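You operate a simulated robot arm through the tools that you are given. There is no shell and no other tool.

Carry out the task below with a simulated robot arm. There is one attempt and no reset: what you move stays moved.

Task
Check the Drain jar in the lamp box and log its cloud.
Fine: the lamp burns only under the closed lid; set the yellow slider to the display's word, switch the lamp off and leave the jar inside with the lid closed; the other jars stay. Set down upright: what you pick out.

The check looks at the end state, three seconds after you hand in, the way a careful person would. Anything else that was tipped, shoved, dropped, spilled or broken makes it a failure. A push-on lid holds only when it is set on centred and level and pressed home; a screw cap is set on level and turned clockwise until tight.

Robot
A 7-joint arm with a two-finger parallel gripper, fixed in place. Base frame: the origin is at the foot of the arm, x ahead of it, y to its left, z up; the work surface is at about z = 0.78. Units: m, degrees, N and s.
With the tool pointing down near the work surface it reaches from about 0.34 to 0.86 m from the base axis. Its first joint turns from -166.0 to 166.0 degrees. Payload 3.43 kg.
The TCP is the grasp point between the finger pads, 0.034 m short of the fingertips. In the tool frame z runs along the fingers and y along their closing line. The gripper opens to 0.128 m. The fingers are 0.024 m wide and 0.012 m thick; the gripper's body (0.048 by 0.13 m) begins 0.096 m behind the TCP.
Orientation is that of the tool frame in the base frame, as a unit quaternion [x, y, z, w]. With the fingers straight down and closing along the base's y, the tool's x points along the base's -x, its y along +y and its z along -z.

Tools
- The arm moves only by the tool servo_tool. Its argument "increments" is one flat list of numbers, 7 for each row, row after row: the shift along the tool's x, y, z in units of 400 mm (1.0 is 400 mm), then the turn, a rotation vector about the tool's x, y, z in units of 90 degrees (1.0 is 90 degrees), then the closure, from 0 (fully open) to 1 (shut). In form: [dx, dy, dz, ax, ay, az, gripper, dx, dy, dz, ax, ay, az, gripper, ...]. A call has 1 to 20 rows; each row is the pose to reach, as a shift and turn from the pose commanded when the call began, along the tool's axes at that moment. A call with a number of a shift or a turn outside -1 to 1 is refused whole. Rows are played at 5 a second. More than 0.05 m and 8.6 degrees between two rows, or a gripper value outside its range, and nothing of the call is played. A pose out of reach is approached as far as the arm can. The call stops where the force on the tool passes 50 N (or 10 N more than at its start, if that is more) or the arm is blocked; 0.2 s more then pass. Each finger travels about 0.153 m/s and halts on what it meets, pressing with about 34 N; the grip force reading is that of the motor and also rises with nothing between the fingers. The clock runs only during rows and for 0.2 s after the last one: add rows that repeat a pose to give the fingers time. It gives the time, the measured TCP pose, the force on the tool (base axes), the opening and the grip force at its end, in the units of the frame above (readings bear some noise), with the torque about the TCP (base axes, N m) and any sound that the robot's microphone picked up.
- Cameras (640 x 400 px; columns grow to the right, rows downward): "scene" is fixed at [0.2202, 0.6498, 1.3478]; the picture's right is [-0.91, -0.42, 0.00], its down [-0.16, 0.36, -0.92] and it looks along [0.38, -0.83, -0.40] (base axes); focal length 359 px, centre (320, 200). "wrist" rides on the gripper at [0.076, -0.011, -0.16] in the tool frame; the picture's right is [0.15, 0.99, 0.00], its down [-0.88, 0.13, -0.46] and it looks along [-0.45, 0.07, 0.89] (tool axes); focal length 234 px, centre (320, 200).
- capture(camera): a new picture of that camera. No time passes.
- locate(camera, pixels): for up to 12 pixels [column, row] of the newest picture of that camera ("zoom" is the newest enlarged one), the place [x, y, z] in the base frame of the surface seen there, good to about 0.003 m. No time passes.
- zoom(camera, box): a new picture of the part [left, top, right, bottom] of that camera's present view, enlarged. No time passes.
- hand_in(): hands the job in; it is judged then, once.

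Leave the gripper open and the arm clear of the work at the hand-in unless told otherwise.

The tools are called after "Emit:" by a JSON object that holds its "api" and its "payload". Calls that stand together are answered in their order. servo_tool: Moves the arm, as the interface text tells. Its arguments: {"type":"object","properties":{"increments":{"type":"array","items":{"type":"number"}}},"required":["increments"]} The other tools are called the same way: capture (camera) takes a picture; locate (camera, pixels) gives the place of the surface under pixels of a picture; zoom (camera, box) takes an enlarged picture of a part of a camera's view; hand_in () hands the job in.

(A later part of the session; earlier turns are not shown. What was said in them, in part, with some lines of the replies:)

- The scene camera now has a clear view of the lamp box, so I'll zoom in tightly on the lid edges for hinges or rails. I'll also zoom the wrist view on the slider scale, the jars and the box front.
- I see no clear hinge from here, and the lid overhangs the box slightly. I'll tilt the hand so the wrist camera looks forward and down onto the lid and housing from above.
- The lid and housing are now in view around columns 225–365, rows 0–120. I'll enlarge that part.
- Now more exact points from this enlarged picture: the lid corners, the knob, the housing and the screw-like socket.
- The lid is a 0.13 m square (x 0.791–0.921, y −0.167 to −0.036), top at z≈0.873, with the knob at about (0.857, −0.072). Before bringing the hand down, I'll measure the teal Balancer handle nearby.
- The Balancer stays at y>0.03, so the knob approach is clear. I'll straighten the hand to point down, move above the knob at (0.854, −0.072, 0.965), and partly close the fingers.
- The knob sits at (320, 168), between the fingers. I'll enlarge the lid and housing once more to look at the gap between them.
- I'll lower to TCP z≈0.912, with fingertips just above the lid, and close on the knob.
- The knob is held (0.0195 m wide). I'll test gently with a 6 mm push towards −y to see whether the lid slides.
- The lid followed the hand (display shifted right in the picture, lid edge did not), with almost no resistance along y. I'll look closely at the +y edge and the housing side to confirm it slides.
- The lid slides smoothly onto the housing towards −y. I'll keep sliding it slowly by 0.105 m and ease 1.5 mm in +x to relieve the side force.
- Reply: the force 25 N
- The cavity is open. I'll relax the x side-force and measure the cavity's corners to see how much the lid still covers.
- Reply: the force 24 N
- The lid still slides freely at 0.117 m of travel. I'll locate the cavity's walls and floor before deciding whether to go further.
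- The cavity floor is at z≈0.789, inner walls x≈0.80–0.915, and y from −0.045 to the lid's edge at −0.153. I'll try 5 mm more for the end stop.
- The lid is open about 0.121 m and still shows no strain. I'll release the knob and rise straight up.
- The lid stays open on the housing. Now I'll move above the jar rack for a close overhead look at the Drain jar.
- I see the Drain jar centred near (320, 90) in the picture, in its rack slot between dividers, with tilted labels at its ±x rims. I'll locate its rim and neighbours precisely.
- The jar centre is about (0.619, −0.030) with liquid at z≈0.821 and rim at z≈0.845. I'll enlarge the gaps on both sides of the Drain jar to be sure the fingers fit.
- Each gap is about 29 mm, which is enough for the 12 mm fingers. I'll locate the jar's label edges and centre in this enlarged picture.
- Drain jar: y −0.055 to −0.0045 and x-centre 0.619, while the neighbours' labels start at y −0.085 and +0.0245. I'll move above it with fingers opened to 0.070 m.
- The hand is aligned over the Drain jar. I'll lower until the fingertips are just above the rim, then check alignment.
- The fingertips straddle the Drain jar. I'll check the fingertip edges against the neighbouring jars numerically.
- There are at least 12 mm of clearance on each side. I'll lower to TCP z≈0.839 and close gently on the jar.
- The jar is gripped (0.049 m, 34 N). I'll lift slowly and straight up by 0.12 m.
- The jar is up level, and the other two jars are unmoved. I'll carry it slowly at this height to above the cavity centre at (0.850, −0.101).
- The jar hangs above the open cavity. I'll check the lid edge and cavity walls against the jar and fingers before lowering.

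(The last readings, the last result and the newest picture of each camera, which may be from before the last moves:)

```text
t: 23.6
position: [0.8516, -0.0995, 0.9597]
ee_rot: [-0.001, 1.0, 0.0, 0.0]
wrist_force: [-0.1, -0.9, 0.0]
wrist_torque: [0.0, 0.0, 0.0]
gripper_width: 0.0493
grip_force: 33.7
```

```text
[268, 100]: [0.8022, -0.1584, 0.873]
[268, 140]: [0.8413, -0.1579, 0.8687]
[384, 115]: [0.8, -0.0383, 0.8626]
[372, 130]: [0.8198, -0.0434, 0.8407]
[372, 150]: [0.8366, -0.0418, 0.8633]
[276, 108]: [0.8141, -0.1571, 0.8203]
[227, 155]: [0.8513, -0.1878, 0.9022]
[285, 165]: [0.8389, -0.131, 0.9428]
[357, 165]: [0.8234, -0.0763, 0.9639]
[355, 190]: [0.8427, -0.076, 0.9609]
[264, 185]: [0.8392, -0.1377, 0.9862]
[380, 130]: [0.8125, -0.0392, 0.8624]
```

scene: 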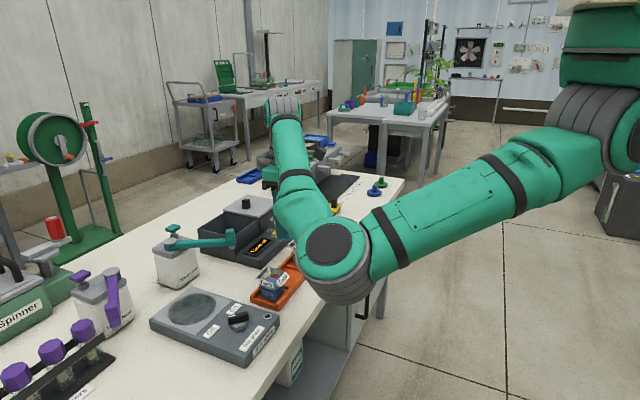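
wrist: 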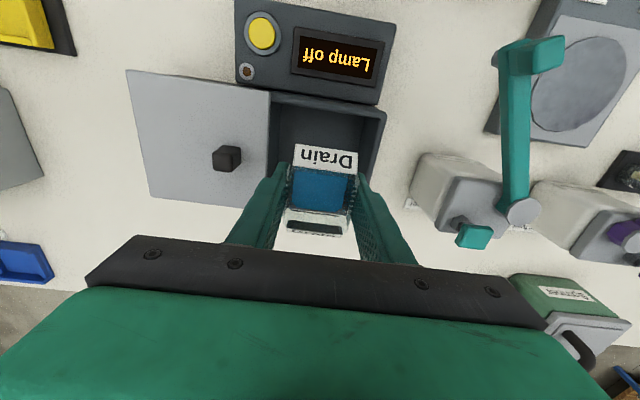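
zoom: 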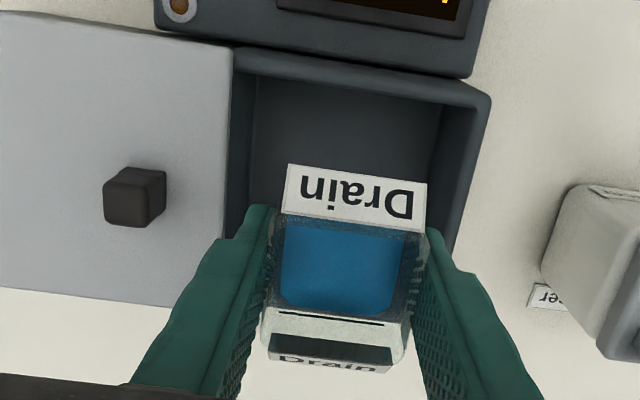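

The cavity spans y −0.157 to −0.043, and the jar is centred at −0.0995. I'll lower it slowly to a few millimetres above the floor.

Emit:
{"api": "servo_tool", "payload": {"increments": [0, 0, 0.01, 0, 0, 0, 0.72, 0, 0, 0.03, 0, 0, 0, 0.72, 0, 0, 0.06, 0, 0, 0, 0.72, 0, 0, 0.09, 0, 0, 0, 0.72, 0, 0, 0.12, 0, 0, 0, 0.72, 0, 0, 0.15, 0, 0, 0, 0.72, 0, 0, 0.18, 0, 0, 0, 0.72, 0, 0, 0.21, 0, 0, 0, 0.72, 0, 0, 0.24, 0, 0, 0, 0.72, 0, 0, 0.265, 0, 0, 0, 0.72, 0, 0, 0.28, 0, 0, 0, 0.72, 0, 0, 0.2825, 0, 0, 0, 0.72]}}

Emit:
{"api": "capture", "payload": {"camera": "wrist"}}

Emit:
{"api": "zoom", "payload": {"camera": "scene", "box": [170, 150, 330, 270]}}

```text
t: 26.2
position: [0.8508, -0.0986, 0.8459]
ee_rot: [-0.001, 1.0, -0.001, 0.0]
wrist_force: [-0.2, 0.1, -1.1]
wrist_torque: [0.0, -0.03, 0.01]
gripper_width: 0.049
grip_force: 34.0
```

```text
taken
```

wrist: 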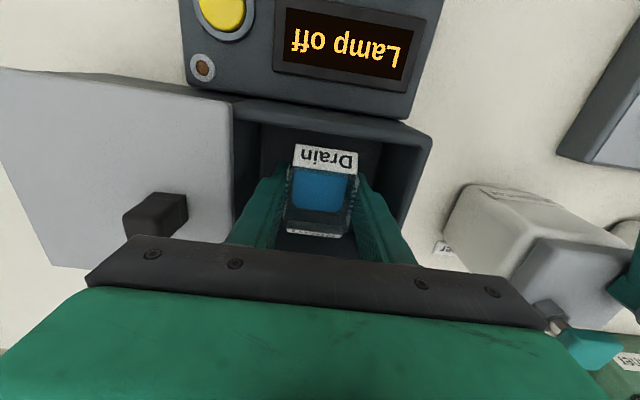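

```text
3.33 times, centred on (250, 210) of scene
```

zoom: 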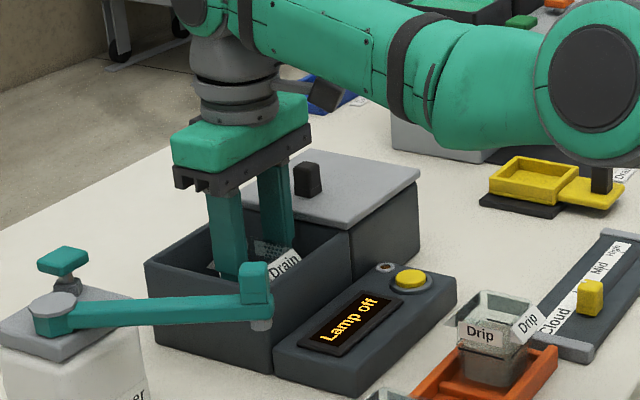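

The jar is a few millimetres above the floor with no contact. I'll lower 1 mm at a time and watch the force.

Emit:
{"api": "servo_tool", "payload": {"increments": [0, 0, 0.0025, 0, 0, 0, 0.72, 0, 0, 0.005, 0, 0, 0, 0.72, 0, 0, 0.0075, 0, 0, 0, 0.72]}}

```text
t: 27.0
position: [0.8511, -0.0981, 0.8423]
ee_rot: [0.0, 1.0, 0.0, 0.0]
wrist_force: [0.8, 0.5, -0.7]
wrist_torque: [-0.02, -0.05, 0.0]
gripper_width: 0.0489
grip_force: 33.9
```

No contact yet at z 0.842, so I'll go two more millimetres.

Emit:
{"api": "servo_tool", "payload": {"increments": [0, 0, 0.0025, 0, 0, 0, 0.72, 0, 0, 0.005, 0, 0, 0, 0.72]}}

```text
t: 27.6
position: [0.8514, -0.0983, 0.8403]
ee_rot: [0.0, 1.0, 0.0, 0.0]
wrist_force: [-0.1, -0.5, -1.3]
wrist_torque: [0.02, -0.01, 0.03]
gripper_width: 0.0491
grip_force: 34.1
```

Still no contact force, so I'll go another millimetre.

Emit:
{"api": "servo_tool", "payload": {"increments": [0, 0, 0.0025, 0, 0, 0, 0.72]}}

```text
t: 28.0
position: [0.8517, -0.0992, 0.8385]
ee_rot: [-0.001, 1.0, 0.0, 0.001]
wrist_force: [-0.2, 0.4, 1.2]
wrist_torque: [0.02, 0.05, -0.02]
gripper_width: 0.049
grip_force: 33.6
```

Emit:
{"api": "servo_tool", "payload": {"increments": [0, 0, 0.0025, 0, 0, 0, 0.72]}}

Emit:
{"api": "zoom", "payload": {"camera": "wrist", "box": [220, 90, 440, 250]}}

```text
t: 28.4
position: [0.8513, -0.099, 0.84]
ee_rot: [-0.001, 1.0, 0.0, 0.001]
wrist_force: [-3.8, -1.0, 11.6]
wrist_torque: [-0.04, 0.37, 0.04]
gripper_width: 0.049
grip_force: 34.2
```

```text
2.50 times, centred on (330, 170) of wrist
```

zoom: 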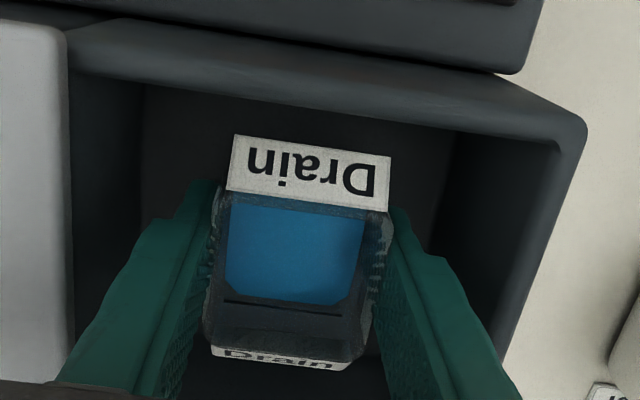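

Contact: 11.6 N upward, so the jar stands on the floor. I'll open the fingers to 0.068 m, which leaves room to the walls, and rise straight up.

Emit:
{"api": "servo_tool", "payload": {"increments": [0, 0, -0.001, 0, 0, 0, 0.6, 0, 0, -0.001, 0, 0, 0, 0.55, 0, 0, -0.001, 0, 0, 0, 0.5, 0, 0, -0.001, 0, 0, 0, 0.47, 0, 0, -0.001, 0, 0, 0, 0.47]}}

Emit:
{"api": "zoom", "payload": {"camera": "wrist", "box": [220, 90, 440, 250]}}

```text
t: 29.6
position: [0.8523, -0.0965, 0.8392]
ee_rot: [-0.001, 1.0, 0.0, 0.001]
wrist_force: [-0.1, 0.1, 1.0]
wrist_torque: [-0.01, -0.01, -0.03]
gripper_width: 0.0678
grip_force: 0.1
```

```text
2.50 times, centred on (330, 170) of wrist
```

zoom: 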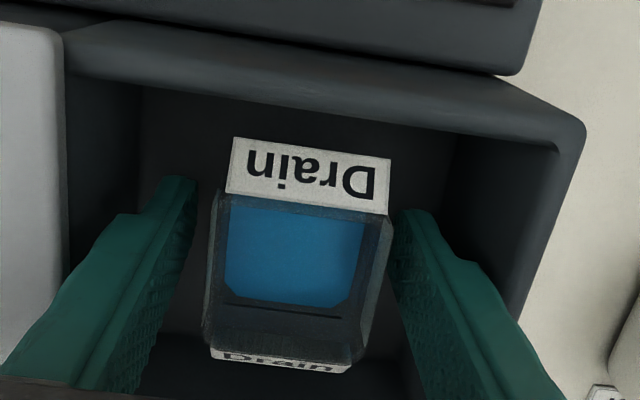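

The jar stands free between the fingers. I'll rise straight up out of the box.

Emit:
{"api": "servo_tool", "payload": {"increments": [0, -0.003, -0.03, 0, 0, 0, 0.47, 0, -0.003, -0.07, 0, 0, 0, 0.47, 0, -0.003, -0.12, 0, 0, 0, 0.47, 0, -0.003, -0.19, 0, 0, 0, 0.47, 0, -0.003, -0.27, 0, 0, 0, 0.47, 0, -0.003, -0.35, 0, 0, 0, 0.5]}}

Emit:
{"api": "capture", "payload": {"camera": "wrist"}}

Emit:
{"api": "zoom", "payload": {"camera": "scene", "box": [170, 150, 330, 270]}}

```text
t: 31.0
position: [0.8521, -0.0981, 0.9787]
ee_rot: [-0.001, 1.0, 0.0, -0.002]
wrist_force: [-0.2, -0.7, -0.4]
wrist_torque: [0.0, 0.0, 0.02]
gripper_width: 0.0638
grip_force: 0.1
```

```text
taken
```

wrist: 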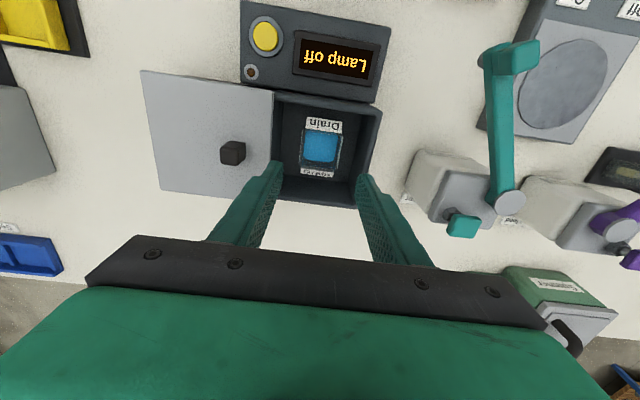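

```text
3.33 times, centred on (250, 210) of scene
```

zoom: 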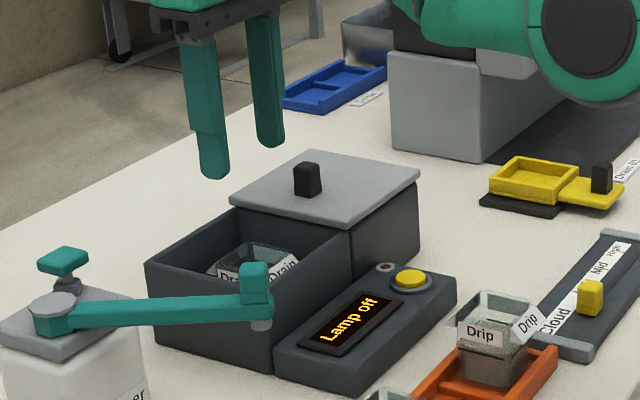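

The jar stands upright inside with its rim below the lid plane. Next I'll move over the knob (last at x 0.857, y −0.192), lower, and grip it.

Emit:
{"api": "servo_tool", "payload": {"increments": [-0.004, -0.08, 0, 0, 0, 0, 0.55, -0.008, -0.16, 0, 0, 0, 0, 0.6, -0.01, -0.235, 0, 0, 0, 0, 0.6, -0.01, -0.235, 0.05, 0, 0, 0, 0.6, -0.01, -0.235, 0.11, 0, 0, 0, 0.6, -0.01, -0.235, 0.164, 0, 0, 0, 0.6, -0.01, -0.235, 0.164, 0, 0, 0, 0.6]}}

Emit:
{"api": "zoom", "payload": {"camera": "wrist", "box": [200, 80, 480, 260]}}

```text
t: 32.6
position: [0.8552, -0.1912, 0.9148]
ee_rot: [-0.001, 1.0, 0.0, 0.0]
wrist_force: [-0.9, 0.6, 0.4]
wrist_torque: [0.0, -0.01, 0.01]
gripper_width: 0.0514
grip_force: 0.0
```

```text
2.22 times, centred on (340, 170) of wrist
```

zoom: 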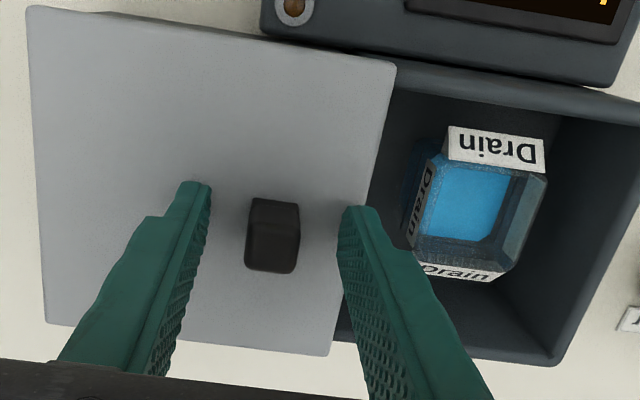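

The knob is centred between the fingers. I'll close on it and slide the lid towards +y about 0.11 m.

Emit:
{"api": "servo_tool", "payload": {"increments": [-0.004, 0, 0.005, 0, 0, 0, 0.8, -0.004, 0, 0.005, 0, 0, 0, 1, -0.004, 0, 0.005, 0, 0, 0, 1, -0.004, 0, 0.005, 0, 0, 0, 1, -0.003, 0.02, 0.005, 0, 0, 0, 1, -0.003, 0.045, 0.005, 0, 0, 0, 1, -0.003, 0.075, 0.005, 0, 0, 0, 1, -0.003, 0.105, 0.005, 0, 0, 0, 1, -0.003, 0.135, 0.005, 0, 0, 0, 1, -0.003, 0.165, 0.005, 0, 0, 0, 1, -0.003, 0.195, 0.005, 0, 0, 0, 1, -0.003, 0.225, 0.005, 0, 0, 0, 1, -0.003, 0.25, 0.005, 0, 0, 0, 1, -0.003, 0.27, 0.005, 0, 0, 0, 1]}}

Emit:
{"api": "capture", "payload": {"camera": "wrist"}}

```text
t: 35.6
position: [0.8555, -0.085, 0.9105]
ee_rot: [0.0, 1.0, 0.0, 0.0]
wrist_force: [-2.2, -0.3, 8.6]
wrist_torque: [0.02, 1.0, 0.0]
gripper_width: 0.0194
grip_force: 44.9
```

```text
taken
```

wrist: 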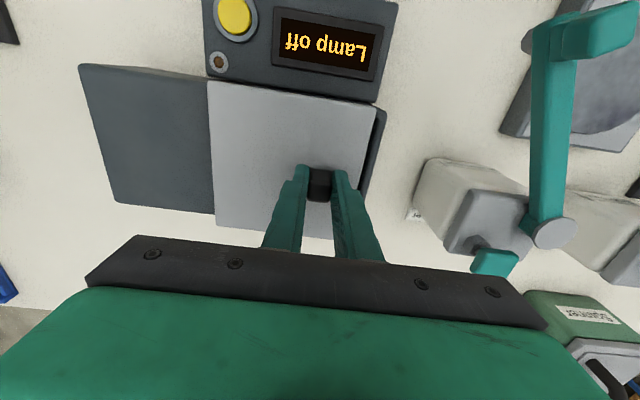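

About 14 mm remain to the original closed position (TCP y −0.071). I'll continue in small steps.

Emit:
{"api": "servo_tool", "payload": {"increments": [0, 0.01, 0, 0, 0, 0, 1, 0, 0.02, 0, 0, 0, 0, 1, 0, 0.03, 0, 0, 0, 0, 1, 0, 0.036, 0, 0, 0, 0, 1]}}

Emit:
{"api": "zoom", "payload": {"camera": "wrist", "box": [60, 60, 400, 260]}}

```text
t: 36.6
position: [0.8566, -0.071, 0.9107]
ee_rot: [-0.001, 1.0, -0.001, 0.0]
wrist_force: [-8.0, 0.1, 5.8]
wrist_torque: [0.01, -0.57, -0.02]
gripper_width: 0.0198
grip_force: 45.2
```

```text
1.88 times, centred on (230, 160) of wrist
```

zoom: 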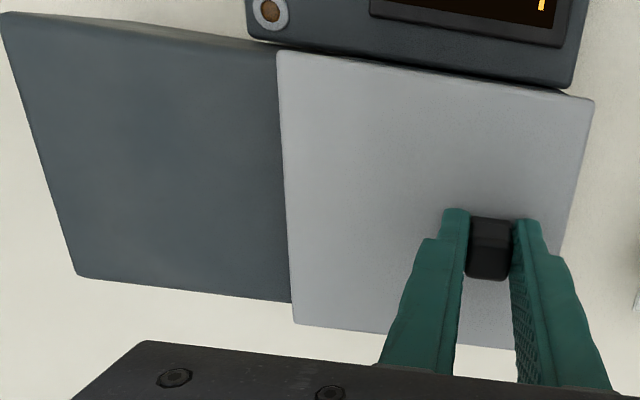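

The lid looks back at its closed position. I'll nudge 2 mm further to feel whether it's against its stop.

Emit:
{"api": "servo_tool", "payload": {"increments": [0, 0.0025, 0, 0, 0, 0, 1, 0, 0.005, 0, 0, 0, 0, 1]}}

```text
t: 37.2
position: [0.8563, -0.0698, 0.9125]
ee_rot: [-0.002, 1.0, 0.0, 0.001]
wrist_force: [-9.2, -2.9, 8.9]
wrist_torque: [0.03, 0.38, 0.0]
gripper_width: 0.0194
grip_force: 45.1
```

The force along y rose a little (−2.9 N). One more small nudge will confirm the stop.

Emit:
{"api": "servo_tool", "payload": {"increments": [0, 0.0025, 0, 0, 0, 0, 1, 0, 0.005, 0, 0, 0, 0, 1]}}

Emit:
{"api": "zoom", "payload": {"camera": "wrist", "box": [60, 60, 400, 260]}}

```text
t: 37.8
position: [0.8566, -0.0697, 0.9121]
ee_rot: [0.0, 1.0, 0.0, 0.0]
wrist_force: [-2.8, -12.9, 9.1]
wrist_torque: [-0.2, 0.79, 0.03]
gripper_width: 0.0194
grip_force: 44.9
```

```text
1.88 times, centred on (230, 160) of wrist
```

zoom: 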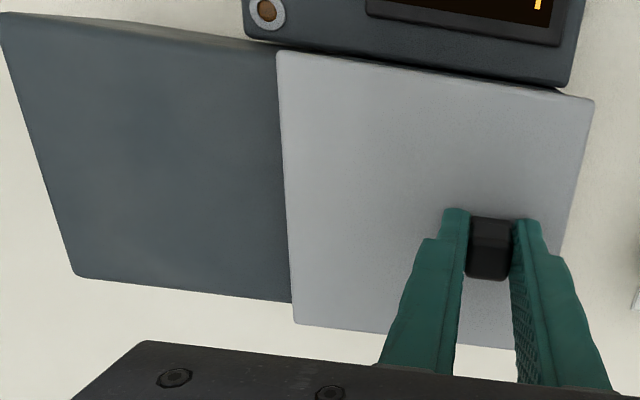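

The stop is reached (−12.9 N along y), so the lid is fully closed. I'll release the knob, rise, and look at the display and button.

Emit:
{"api": "servo_tool", "payload": {"increments": [0, -0.004, 0, 0, 0, 0, 1, 0, -0.005, 0, 0, 0, 0, 0.8, 0, -0.005, 0, 0, 0, 0, 0.7, 0, -0.005, 0, 0, 0, 0, 0.65, 0, -0.005, -0.05, 0, 0, 0, 0.65, 0, -0.005, -0.12, 0, 0, 0, 0.65, 0, -0.005, -0.2, 0, 0, 0, 0.65]}}

Emit:
{"api": "capture", "payload": {"camera": "wrist"}}

Emit:
{"api": "zoom", "payload": {"camera": "scene", "box": [200, 190, 300, 260]}}

```text
t: 39.4
position: [0.8567, -0.0719, 0.9927]
ee_rot: [-0.001, 1.0, 0.0, 0.0]
wrist_force: [0.3, 1.3, -0.3]
wrist_torque: [-0.02, 0.02, -0.02]
gripper_width: 0.0447
grip_force: 0.1
```

```text
taken
```

wrist: 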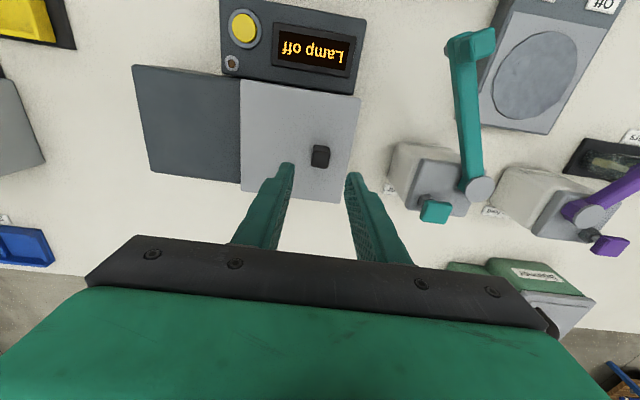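

```text
5.71 times, centred on (250, 225) of scene
```

zoom: 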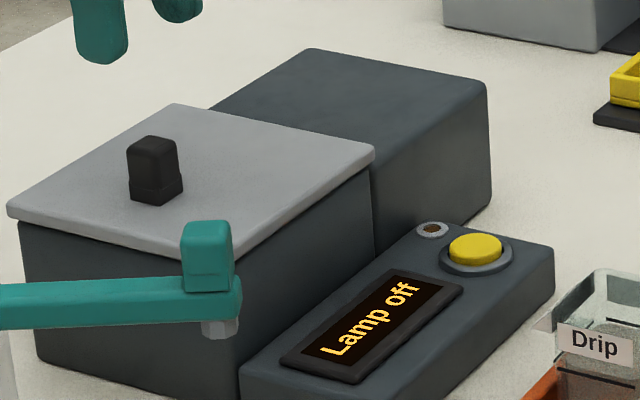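

The lid sits closed as before. Now I'll measure the yellow button's centre and height.

Emit:
{"api": "locate", "payload": {"camera": "zoom", "pixels": [[476, 248], [452, 252], [500, 248], [476, 238], [476, 270], [445, 262], [510, 258]]}}

Emit:
{"api": "locate", "payload": {"camera": "wrist", "pixels": [[244, 28], [234, 28], [254, 28], [243, 18], [244, 38], [259, 35], [243, 45], [232, 62]]}}

```text
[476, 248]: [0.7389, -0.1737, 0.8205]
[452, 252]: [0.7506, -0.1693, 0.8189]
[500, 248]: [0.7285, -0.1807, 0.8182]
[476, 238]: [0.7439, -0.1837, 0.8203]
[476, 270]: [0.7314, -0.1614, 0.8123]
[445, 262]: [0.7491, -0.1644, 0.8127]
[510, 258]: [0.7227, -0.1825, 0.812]
```

```text
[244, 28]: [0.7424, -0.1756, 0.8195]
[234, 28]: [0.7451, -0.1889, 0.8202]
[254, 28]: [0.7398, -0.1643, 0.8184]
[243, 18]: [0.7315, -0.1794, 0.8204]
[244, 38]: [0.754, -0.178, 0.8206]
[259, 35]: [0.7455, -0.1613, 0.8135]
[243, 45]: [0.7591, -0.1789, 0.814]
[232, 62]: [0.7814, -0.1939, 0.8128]
```

The button centre is (0.742, −0.1765), top z≈0.820. I'll close the fingers fully and move above it, keeping high until past the lid.

Emit:
{"api": "servo_tool", "payload": {"increments": [0.06, -0.055, 0, 0, 0, 0, 0.8, 0.12, -0.11, 0, 0, 0, 0, 1, 0.18, -0.165, 0, 0, 0, 0, 1, 0.24, -0.22, 0.02, 0, 0, 0, 1, 0.287, -0.2615, 0.08, 0, 0, 0, 1, 0.287, -0.2615, 0.18, 0, 0, 0, 1, 0.287, -0.2615, 0.27, 0, 0, 0, 1, 0.287, -0.2615, 0.32, 0, 0, 0, 1, 0.287, -0.2615, 0.32, 0, 0, 0, 1]}}

Emit:
{"api": "capture", "payload": {"camera": "wrist"}}

Emit:
{"api": "zoom", "payload": {"camera": "scene", "box": [200, 170, 320, 260]}}

```text
t: 41.4
position: [0.7426, -0.1746, 0.862]
ee_rot: [0.0, 1.0, 0.0, 0.0]
wrist_force: [0.2, 0.3, 0.3]
wrist_torque: [0.01, 0.01, 0.01]
gripper_width: 0.0
grip_force: 32.9
```

```text
taken
```

wrist: 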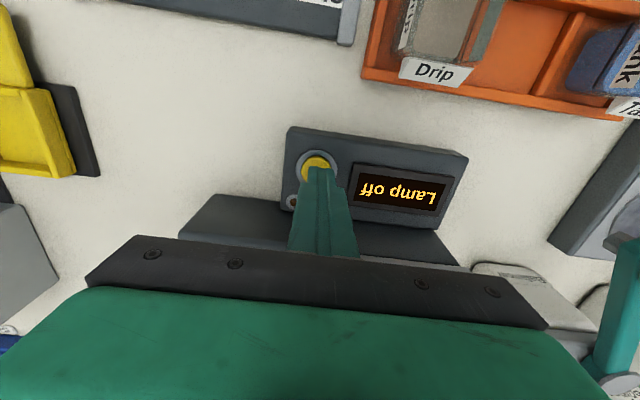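

```text
4.44 times, centred on (260, 215) of scene
```

zoom: 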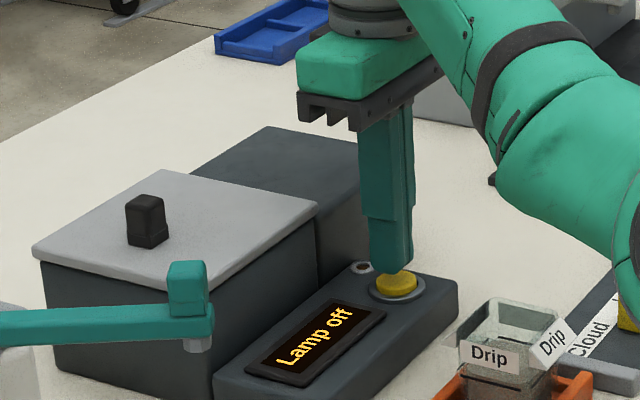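

The closed fingertips are about 8 mm above the button. I'll press down slowly and check the display.

Emit:
{"api": "servo_tool", "payload": {"increments": [0, -0.003, 0.01, 0, 0, 0, 1, 0, -0.003, 0.018, 0, 0, 0, 1, 0, -0.003, 0.0225, 0, 0, 0, 1, 0, -0.003, 0.025, 0, 0, 0, 1]}}

Emit:
{"api": "zoom", "payload": {"camera": "scene", "box": [200, 170, 320, 260]}}

```text
t: 42.4
position: [0.7414, -0.1756, 0.8539]
ee_rot: [-0.001, 1.0, 0.0, 0.0]
wrist_force: [0.2, -0.5, 0.3]
wrist_torque: [-0.02, 0.0, 0.03]
gripper_width: 0.0
grip_force: 32.9
```

```text
4.44 times, centred on (260, 215) of scene
```

zoom: 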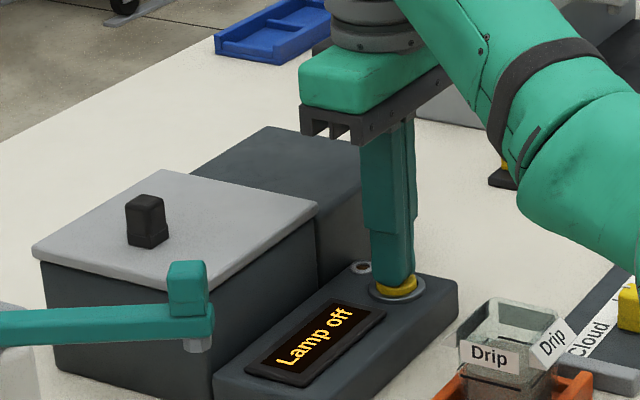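

No contact force yet. I'll continue a few millimetres in 1 mm steps.

Emit:
{"api": "servo_tool", "payload": {"increments": [0, 0, 0.0025, 0, 0, 0, 1, 0, 0, 0.005, 0, 0, 0, 1, 0, 0, 0.0075, 0, 0, 0, 1]}}

Emit:
{"api": "zoom", "payload": {"camera": "scene", "box": [200, 170, 320, 260]}}

```text
t: 43.2
position: [0.7409, -0.1751, 0.8507]
ee_rot: [-0.001, 1.0, -0.001, 0.0]
wrist_force: [-0.3, -1.4, 2.5]
wrist_torque: [-0.02, -0.02, 0.0]
gripper_width: 0.0002
grip_force: 32.8
heard: click
```

```text
4.44 times, centred on (260, 215) of scene
```

zoom: 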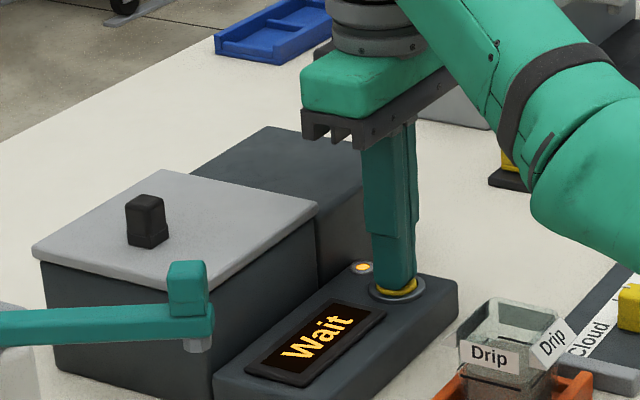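

A click was heard, the indicator is lit, and the display reads "Wait". I'll lift off the button and let time pass.

Emit:
{"api": "servo_tool", "payload": {"increments": [0, 0, -0.02, 0, 0, 0, 1, 0, 0, -0.06, 0, 0, 0, 1, 0, 0, -0.1, 0, 0, 0, 1, 0, 0, -0.1, 0, 0, 0, 1, 0, 0, -0.1, 0, 0, 0, 1, 0, 0, -0.1, 0, 0, 0, 1, 0, 0, -0.1, 0, 0, 0, 1, 0, 0, -0.1, 0, 0, 0, 1, 0, 0, -0.1, 0, 0, 0, 1, 0, 0, -0.1, 0, 0, 0, 1, 0, 0, -0.1, 0, 0, 0, 1, 0, 0, -0.1, 0, 0, 0, 1]}}

Emit:
{"api": "zoom", "payload": {"camera": "scene", "box": [200, 170, 320, 260]}}

```text
t: 45.8
position: [0.7428, -0.1763, 0.89]
ee_rot: [0.0, 1.0, 0.0, 0.0]
wrist_force: [-0.8, 0.0, -0.2]
wrist_torque: [0.0, 0.04, 0.0]
gripper_width: 0.0
grip_force: 32.6
```

```text
4.44 times, centred on (260, 215) of scene
```

zoom: 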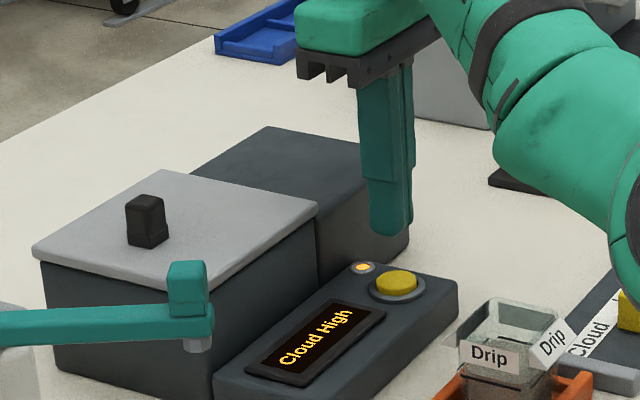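

The display reads "Cloud High". I'll wait a moment more to be sure it's settled before switching off.

Emit:
{"api": "servo_tool", "payload": {"increments": [0, 0, 0, 0, 0, 0, 1, 0, 0, 0, 0, 0, 0, 1, 0, 0, 0, 0, 0, 0, 1, 0, 0, 0, 0, 0, 0, 1, 0, 0, 0, 0, 0, 0, 1, 0, 0, 0, 0, 0, 0, 1, 0, 0, 0, 0, 0, 0, 1, 0, 0, 0, 0, 0, 0, 1, 0, 0, 0, 0, 0, 0, 1, 0, 0, 0, 0, 0, 0, 1, 0, 0, 0, 0, 0, 0, 1, 0, 0, 0, 0, 0, 0, 1, 0, 0, 0, 0, 0, 0, 1, 0, 0, 0, 0, 0, 0, 1, 0, 0, 0, 0, 0, 0, 1]}}

Emit:
{"api": "zoom", "payload": {"camera": "scene", "box": [220, 200, 300, 255]}}

Emit:
{"api": "capture", "payload": {"camera": "wrist"}}

```text
t: 49.0
position: [0.742, -0.1774, 0.8911]
ee_rot: [-0.001, 1.0, 0.001, 0.0]
wrist_force: [0.4, -0.8, 0.3]
wrist_torque: [-0.01, -0.01, 0.03]
gripper_width: 0.0001
grip_force: 32.9
```

```text
7.27 times, centred on (260, 228) of scene
```

zoom: 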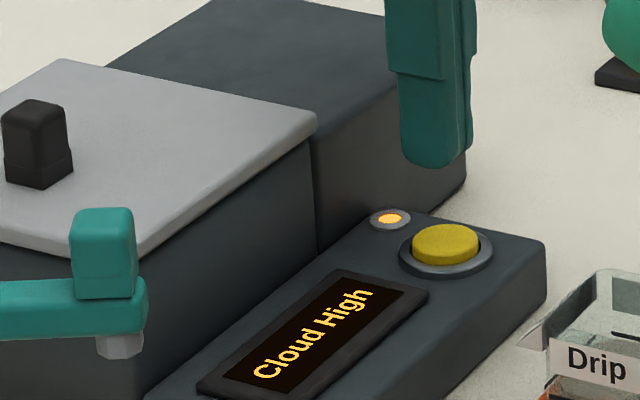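

```text
taken
```

wrist: 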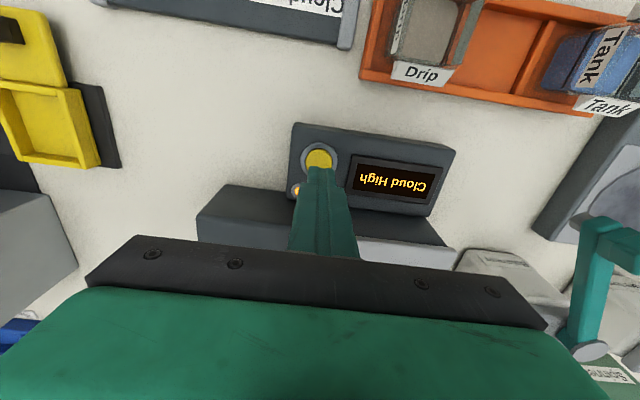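

The reading is stable: "Cloud High". I'll press the button once more, with the same stroke, to switch the lamp off.

Emit:
{"api": "servo_tool", "payload": {"increments": [0, 0, 0.04, 0, 0, 0, 1, 0, 0, 0.08, 0, 0, 0, 1, 0, 0, 0.092, 0, 0, 0, 1, 0, 0, 0.096, 0, 0, 0, 1, 0, 0, 0.1, 0, 0, 0, 1]}}

Emit:
{"api": "zoom", "payload": {"camera": "scene", "box": [220, 200, 300, 255]}}

```text
t: 50.2
position: [0.7422, -0.1742, 0.8511]
ee_rot: [-0.001, 1.0, 0.0, 0.0]
wrist_force: [0.5, 0.6, 1.7]
wrist_torque: [0.04, 0.01, 0.0]
gripper_width: 0.0002
grip_force: 33.1
heard: click
```

```text
7.27 times, centred on (260, 228) of scene
```

zoom: 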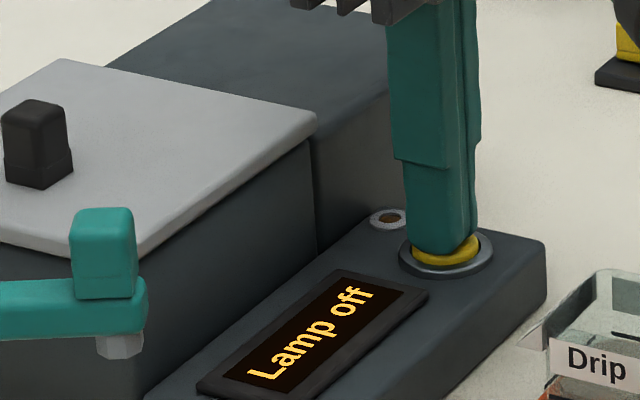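

The lamp is off. I'll lift off the button, then move above the slider board for a look at its scale.

Emit:
{"api": "servo_tool", "payload": {"increments": [0, 0, -0.04, 0, 0, 0, 1, 0, 0, -0.12, 0, 0, 0, 1, 0, 0, -0.22, 0, 0, 0, 1, 0.04, -0.04, -0.32, 0, 0, 0, 0.9, 0.1, -0.1, -0.38, 0, 0, 0, 0.8, 0.16, -0.16, -0.38, 0, 0, 0, 0.7, 0.2, -0.19, -0.38, 0, 0, 0, 0.6]}}

Emit:
{"api": "capture", "payload": {"camera": "wrist"}}

Emit:
{"api": "zoom", "payload": {"camera": "scene", "box": [220, 190, 360, 300]}}

```text
t: 51.8
position: [0.6635, -0.2519, 1.0039]
ee_rot: [-0.001, 1.0, 0.0, 0.0]
wrist_force: [0.4, 0.7, 0.4]
wrist_torque: [0.04, 0.0, -0.01]
gripper_width: 0.0513
grip_force: 0.2
```

```text
taken
```

wrist: 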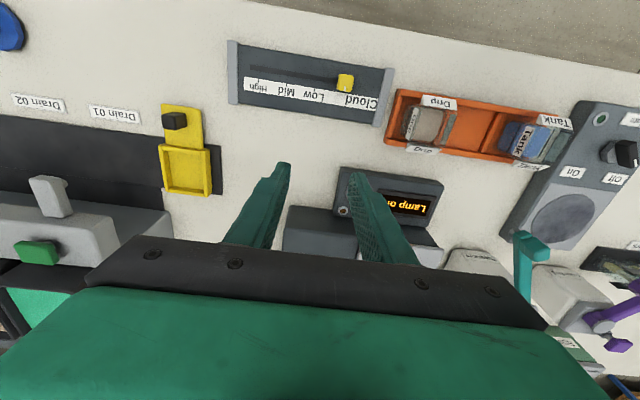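

```text
3.64 times, centred on (290, 245) of scene
```

zoom: 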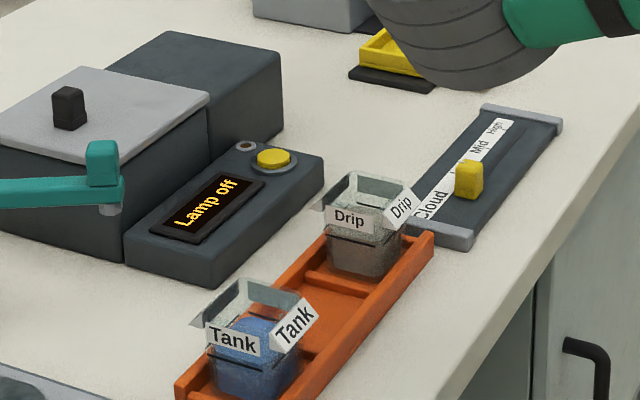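

The slider board is now at around (305, 85) in the wrist picture. I'll enlarge it and locate the knob, pointer and tick marks.

Emit:
{"api": "zoom", "payload": {"camera": "wrist", "box": [220, 35, 400, 135]}}

```text
3.56 times, centred on (310, 85) of wrist
```

zoom: 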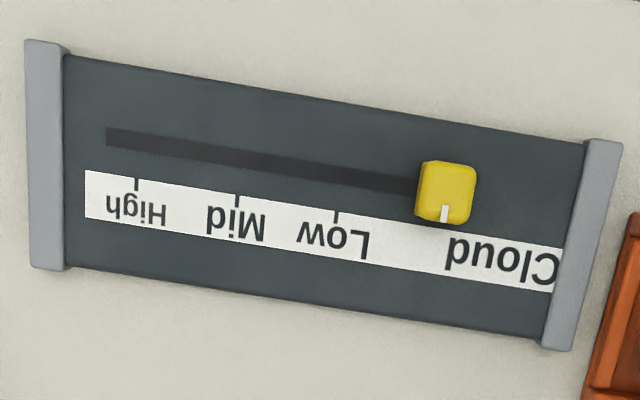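

The knob has a white pointer at (444, 213). The ticks are Low (336, 217), Mid (236, 201) and High (136, 184). I'll locate them all.

Emit:
{"api": "locate", "payload": {"camera": "zoom", "pixels": [[336, 216], [236, 200], [136, 183], [444, 213], [446, 190], [425, 190], [470, 190], [448, 165], [440, 222], [110, 138], [300, 163], [395, 178]]}}

```text
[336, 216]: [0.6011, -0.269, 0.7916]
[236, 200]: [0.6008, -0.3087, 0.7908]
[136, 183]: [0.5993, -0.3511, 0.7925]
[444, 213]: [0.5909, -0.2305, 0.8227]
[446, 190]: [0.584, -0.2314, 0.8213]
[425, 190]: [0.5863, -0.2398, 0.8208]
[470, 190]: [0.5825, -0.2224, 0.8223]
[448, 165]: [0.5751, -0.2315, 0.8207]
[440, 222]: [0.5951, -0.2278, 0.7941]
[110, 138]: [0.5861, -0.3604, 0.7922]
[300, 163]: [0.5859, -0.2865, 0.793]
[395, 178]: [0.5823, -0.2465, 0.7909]
```

Ticks: Low y≈−0.269, Mid y≈−0.310, High y≈−0.351. The knob is at (0.583, −0.231), top z 0.822. I'll move above the knob with fingers 0.051 m apart and lower to z≈0.836.

Emit:
{"api": "servo_tool", "payload": {"increments": [0.05, 0.013, 0.08, 0, 0, 0, 0.6, 0.1, 0.026, 0.16, 0, 0, 0, 0.6, 0.15, 0.04, 0.24, 0, 0, 0, 0.6, 0.199, 0.0525, 0.31, 0, 0, 0, 0.6, 0.199, 0.0525, 0.36, 0, 0, 0, 0.6, 0.199, 0.0525, 0.4, 0, 0, 0, 0.6, 0.199, 0.0525, 0.42, 0, 0, 0, 0.6, 0.199, 0.0525, 0.42, 0, 0, 0, 0.6]}}

Emit:
{"api": "capture", "payload": {"camera": "wrist"}}

```text
t: 53.6
position: [0.5813, -0.2295, 0.8353]
ee_rot: [-0.001, 1.0, 0.0, 0.0]
wrist_force: [0.3, 0.3, -0.8]
wrist_torque: [0.04, 0.01, 0.03]
gripper_width: 0.051
grip_force: 0.0
```

```text
taken
```

wrist: 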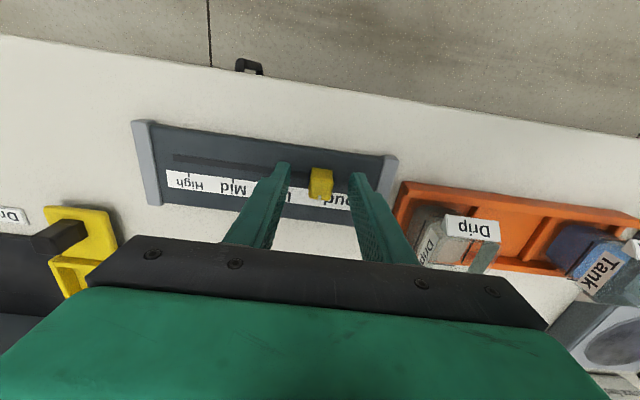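

The knob is between the fingers at (320, 183). I'll close on it.

Emit:
{"api": "servo_tool", "payload": {"increments": [-0.003, 0, 0, 0, 0, 0, 0.75, -0.003, 0, 0, 0, 0, 0, 0.9, -0.003, 0, 0, 0, 0, 0, 0.95, -0.003, 0, 0, 0, 0, 0, 0.95]}}

Emit:
{"api": "zoom", "payload": {"camera": "wrist", "box": [120, 100, 420, 260]}}

```text
t: 54.6
position: [0.5827, -0.2304, 0.834]
ee_rot: [0.0, 1.0, 0.0, -0.001]
wrist_force: [-1.0, -1.3, -1.6]
wrist_torque: [0.0, 0.13, -0.05]
gripper_width: 0.0193
grip_force: 45.1
```

```text
2.13 times, centred on (270, 180) of wrist
```

zoom: 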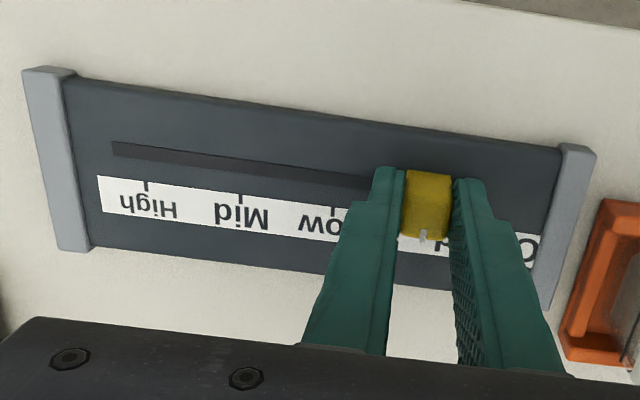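

The knob is gripped (0.0193 m). I'll slide it towards −y about 0.112 m, then check the pointer against the High tick.

Emit:
{"api": "servo_tool", "payload": {"increments": [0, -0.01, 0, 0, 0, 0, 0.95, 0, -0.035, 0, 0, 0, 0, 0.95, 0, -0.07, 0, 0, 0, 0, 0.95, 0, -0.105, 0, 0, 0, 0, 0.95, 0, -0.14, 0, 0, 0, 0, 0.95, 0, -0.175, 0, 0, 0, 0, 0.95, 0, -0.21, 0, 0, 0, 0, 0.95, 0, -0.24, 0, 0, 0, 0, 0.95, 0, -0.265, 0, 0, 0, 0, 0.95, 0, -0.28, 0, 0, 0, 0, 0.95, 0, -0.28, 0, 0, 0, 0, 0.95]}}

Emit:
{"api": "capture", "payload": {"camera": "wrist"}}

Emit:
{"api": "zoom", "payload": {"camera": "wrist", "box": [260, 120, 420, 230]}}

Emit:
{"api": "zoom", "payload": {"camera": "scene", "box": [300, 190, 380, 255]}}

```text
t: 57.0
position: [0.5836, -0.3427, 0.8346]
ee_rot: [-0.001, 1.0, 0.0, 0.001]
wrist_force: [-32.3, -0.2, 20.8]
wrist_torque: [0.01, 0.69, -0.02]
gripper_width: 0.0195
grip_force: 44.4
```

```text
taken
```

wrist: 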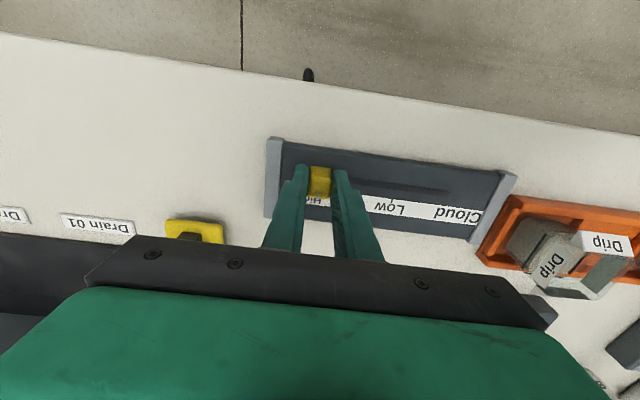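

```text
3.64 times, centred on (340, 175) of wrist
```

zoom: 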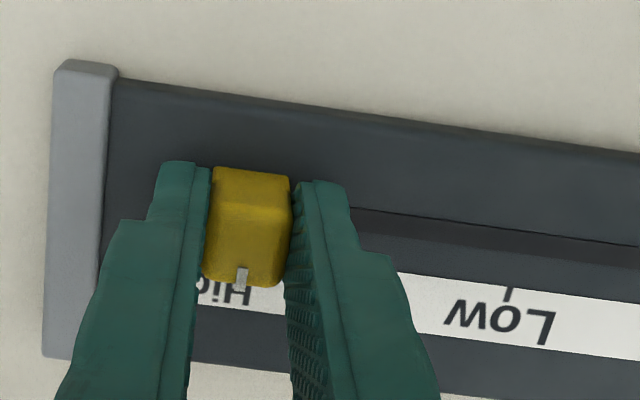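

```text
6.15 times, centred on (340, 222) of scene
```

zoom: 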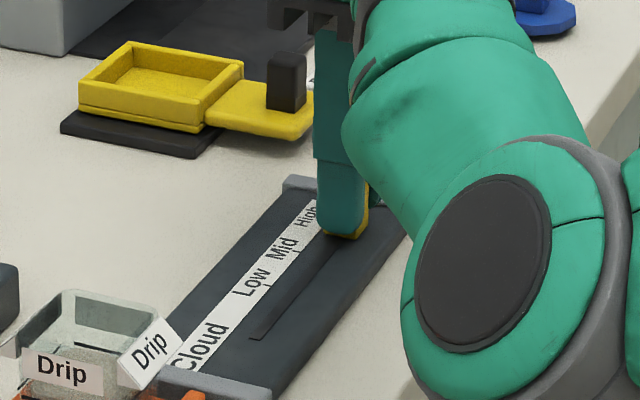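

The pointer is near the "H" of High, and the tick is still slightly beyond it. The side force has grown, so I'll relax it and move a few millimetres further, after locating pointer and ticks.

Emit:
{"api": "locate", "payload": {"camera": "wrist", "pixels": [[320, 187], [318, 197], [386, 200], [316, 178], [324, 178]]}}

Emit:
{"api": "servo_tool", "payload": {"increments": [0.003, -0.005, -0.001, 0, 0, 0, 0.95, 0.003, -0.01, -0.001, 0, 0, 0, 0.95]}}

```text
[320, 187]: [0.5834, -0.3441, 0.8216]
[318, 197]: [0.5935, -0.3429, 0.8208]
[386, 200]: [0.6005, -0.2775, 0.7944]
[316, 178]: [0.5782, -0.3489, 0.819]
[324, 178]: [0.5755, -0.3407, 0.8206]
```

```text
t: 57.6
position: [0.5833, -0.3452, 0.8339]
ee_rot: [-0.003, 1.0, 0.0, 0.001]
wrist_force: [-6.4, 0.0, 9.0]
wrist_torque: [0.06, 0.84, -0.03]
gripper_width: 0.0191
grip_force: 45.1
```

The side force has eased. I'll move about 4 mm more, to y≈−0.350, and look at it from the scene camera.

Emit:
{"api": "servo_tool", "payload": {"increments": [0.001, -0.005, -0.001, 0, 0, 0, 0.95, 0.001, -0.0095, -0.001, 0, 0, 0, 0.95, 0.001, -0.0095, -0.001, 0, 0, 0, 0.95]}}

Emit:
{"api": "zoom", "payload": {"camera": "scene", "box": [310, 200, 360, 240]}}

Emit:
{"api": "zoom", "payload": {"camera": "wrist", "box": [260, 120, 420, 230]}}

```text
t: 58.4
position: [0.5833, -0.3497, 0.8341]
ee_rot: [-0.002, 1.0, 0.0, 0.001]
wrist_force: [11.1, 0.4, -12.9]
wrist_torque: [-0.02, -1.55, -0.06]
gripper_width: 0.0194
grip_force: 45.1
```

```text
10.00 times, centred on (335, 220) of scene
```

zoom: 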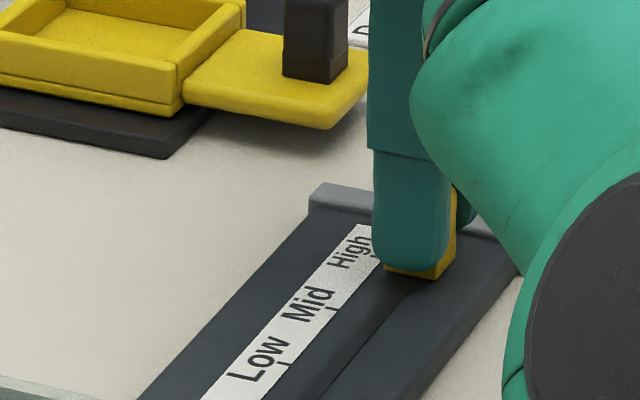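

```text
3.64 times, centred on (340, 175) of wrist
```

zoom: 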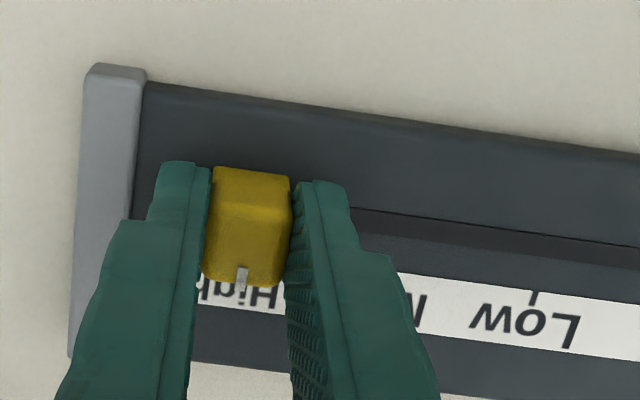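

By eye the pointer now sits above the middle of "High". I'll release the knob, rise straight up, and verify from above.

Emit:
{"api": "servo_tool", "payload": {"increments": [0, 0, 0, 0, 0, 0, 0.8, 0, 0, 0, 0, 0, 0, 0.7, 0, 0, 0, 0, 0, 0, 0.65, 0, 0, -0.05, 0, 0, 0, 0.65, 0, 0, -0.12, 0, 0, 0, 0.6, 0, 0, -0.22, 0, 0, 0, 0.5, 0, 0, -0.32, 0, 0, 0, 0.4, -0.1, 0.02, -0.42, 0, 0, 0, 0.3, -0.19, 0.03, -0.42, 0, 0, 0, 0.2]}}

Emit:
{"api": "capture", "payload": {"camera": "wrist"}}

Emit:
{"api": "capture", "payload": {"camera": "scene"}}

```text
refused: row 8 steps farther than a row can; nothing moved
```

```text
taken
```

wrist: 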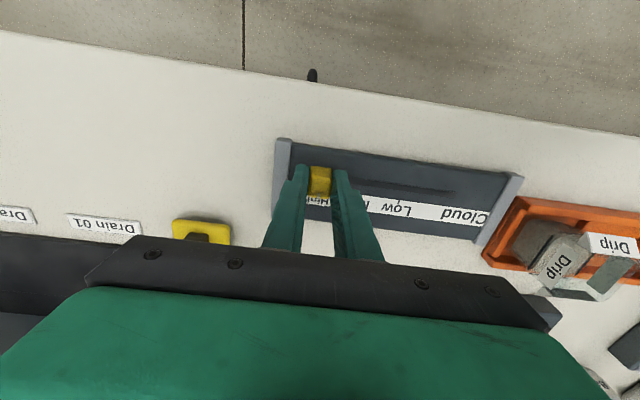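

```text
taken
```

scene: 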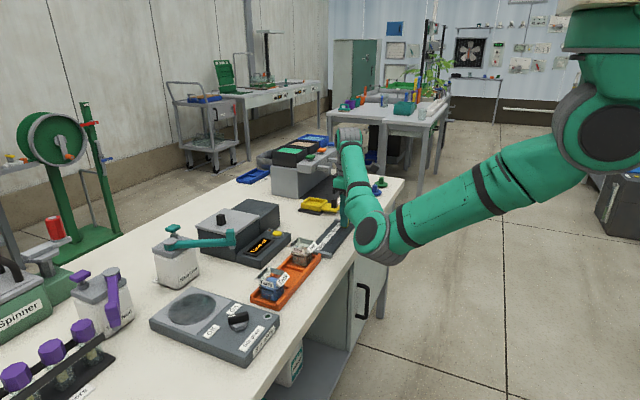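

One row was too long, so nothing moved. I'll repeat it with smaller steps: release, rise, then shift back.

Emit:
{"api": "servo_tool", "payload": {"increments": [0, 0, 0, 0, 0, 0, 0.8, 0, 0, 0, 0, 0, 0, 0.7, 0, 0, 0, 0, 0, 0, 0.65, 0, 0, -0.05, 0, 0, 0, 0.65, 0, 0, -0.12, 0, 0, 0, 0.6, 0, 0, -0.2, 0, 0, 0, 0.5, 0, 0, -0.29, 0, 0, 0, 0.4, 0, 0, -0.38, 0, 0, 0, 0.3, -0.08, 0.01, -0.42, 0, 0, 0, 0.3, -0.16, 0.02, -0.42, 0, 0, 0, 0.2, -0.19, 0.03, -0.42, 0, 0, 0, 0.1]}}

Emit:
{"api": "capture", "payload": {"camera": "wrist"}}

Emit:
{"api": "capture", "payload": {"camera": "scene"}}

```text
t: 60.8
position: [0.6586, -0.3368, 1.0017]
ee_rot: [0.0, 1.0, 0.0, 0.0]
wrist_force: [-1.4, -1.1, 0.2]
wrist_torque: [-0.02, 0.0, -0.01]
gripper_width: 0.1152
grip_force: 0.2
```

```text
taken
```

wrist: 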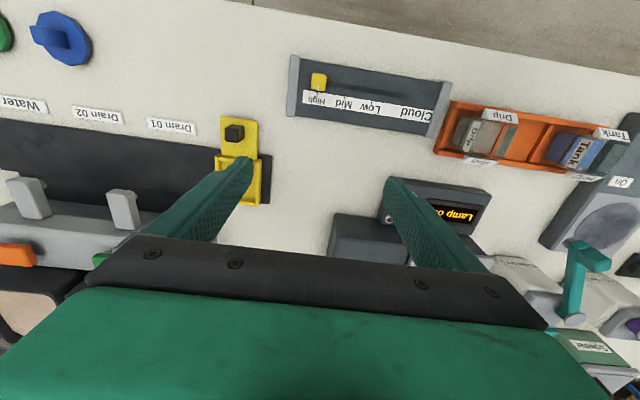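

```text
taken
```

scene: 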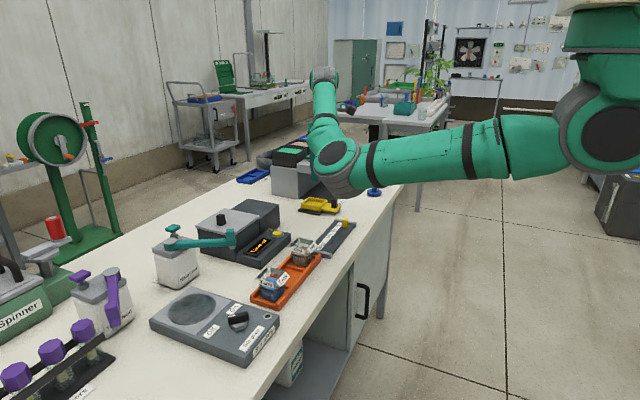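

The arm is clear. I'll enlarge the slider and locate the pointer and the High tick.

Emit:
{"api": "zoom", "payload": {"camera": "wrist", "box": [285, 55, 385, 120]}}

Emit:
{"api": "zoom", "payload": {"camera": "scene", "box": [310, 205, 365, 245]}}

```text
6.15 times, centred on (335, 88) of wrist
```

zoom: 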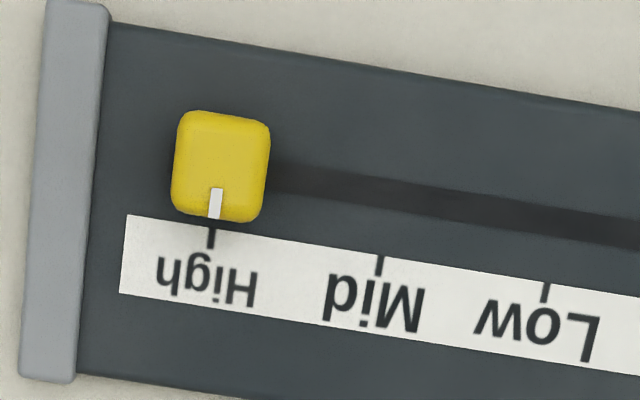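

```text
10.00 times, centred on (338, 225) of scene
```

zoom: 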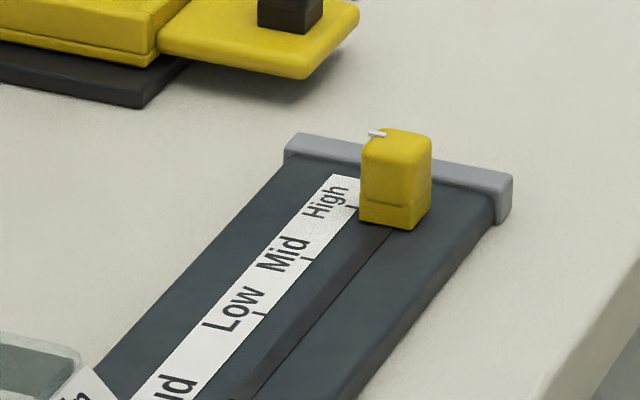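

The pointer lines up with the High tick: pointer at (216, 205) and tick at (211, 238), along the board's slanted cross line. I'll raise the arm well clear with the gripper fully open and check the whole bench.

Emit:
{"api": "servo_tool", "payload": {"increments": [0, 0, -0.08, 0, 0, 0, 0, 0.02, 0.03, -0.16, 0, 0, 0, 0, 0.05, 0.06, -0.24, 0, 0, 0, 0, 0.08, 0.08, -0.32, 0, 0, 0, 0, 0.1, 0.1, -0.38, 0, 0, 0, 0, 0.1, 0.1, -0.38, 0, 0, 0, 0]}}

Emit:
{"api": "capture", "payload": {"camera": "scene"}}

Emit:
{"api": "zoom", "payload": {"camera": "scene", "box": [190, 185, 350, 310]}}

Emit:
{"api": "capture", "payload": {"camera": "wrist"}}

```text
t: 62.2
position: [0.6195, -0.2969, 1.1546]
ee_rot: [-0.001, 1.0, 0.0, 0.0]
wrist_force: [0.5, 0.7, 0.3]
wrist_torque: [0.02, -0.03, 0.01]
gripper_width: 0.1279
grip_force: 0.0
```

```text
taken
```

scene: 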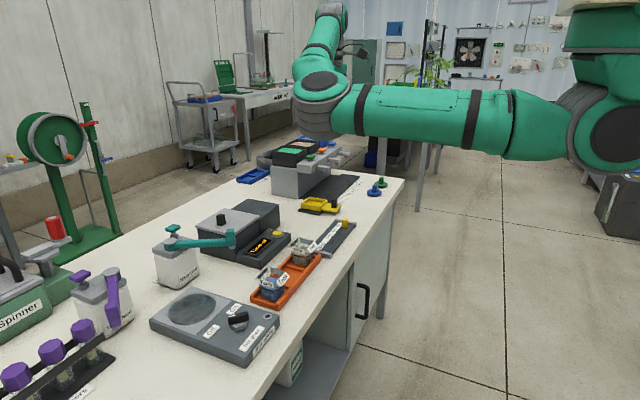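

```text
3.20 times, centred on (270, 248) of scene
```

zoom: 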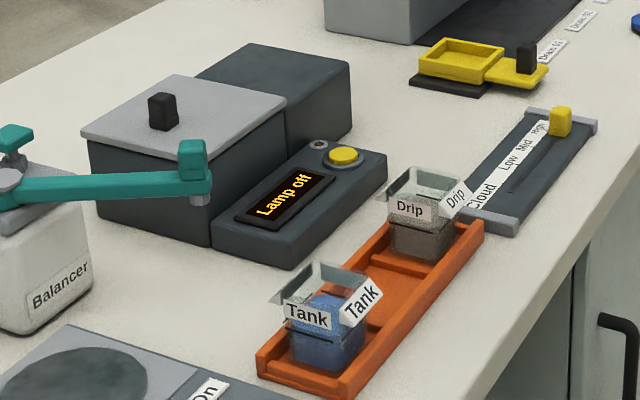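

```text
taken
```

wrist: 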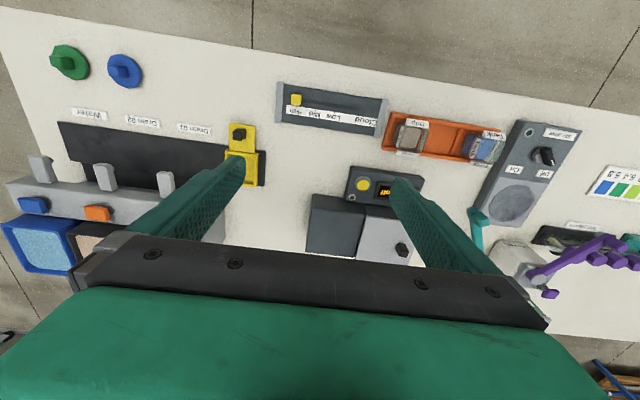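

Everything is in place:
- The lamp box lid is closed with the Drain jar inside, and the display reads "Lamp off".
- The slider pointer is on High, the word the display gave.
- Drip and Tank stand untouched in the rack.
- The gripper is open and clear of the work.

I'm handing in.

Emit:
{"api": "hand_in", "payload": {}}

```text
The job is handed in.
```

I checked the Drain jar in the lamp box. The display read "Cloud High", so I set the yellow slider's pointer on the High tick.

- **Lamp:** I switched it off after the reading, and the display reads "Lamp off".
- **Drain jar:** it was standing upright in the lamp box when I let go of it. I then slid the lid fully closed, against its stop.
- **Other jars:** Drip and Tank stayed in the rack, and nothing else was moved.

The gripper is open and the arm is clear. I handed the job in, but no result came back from the check.
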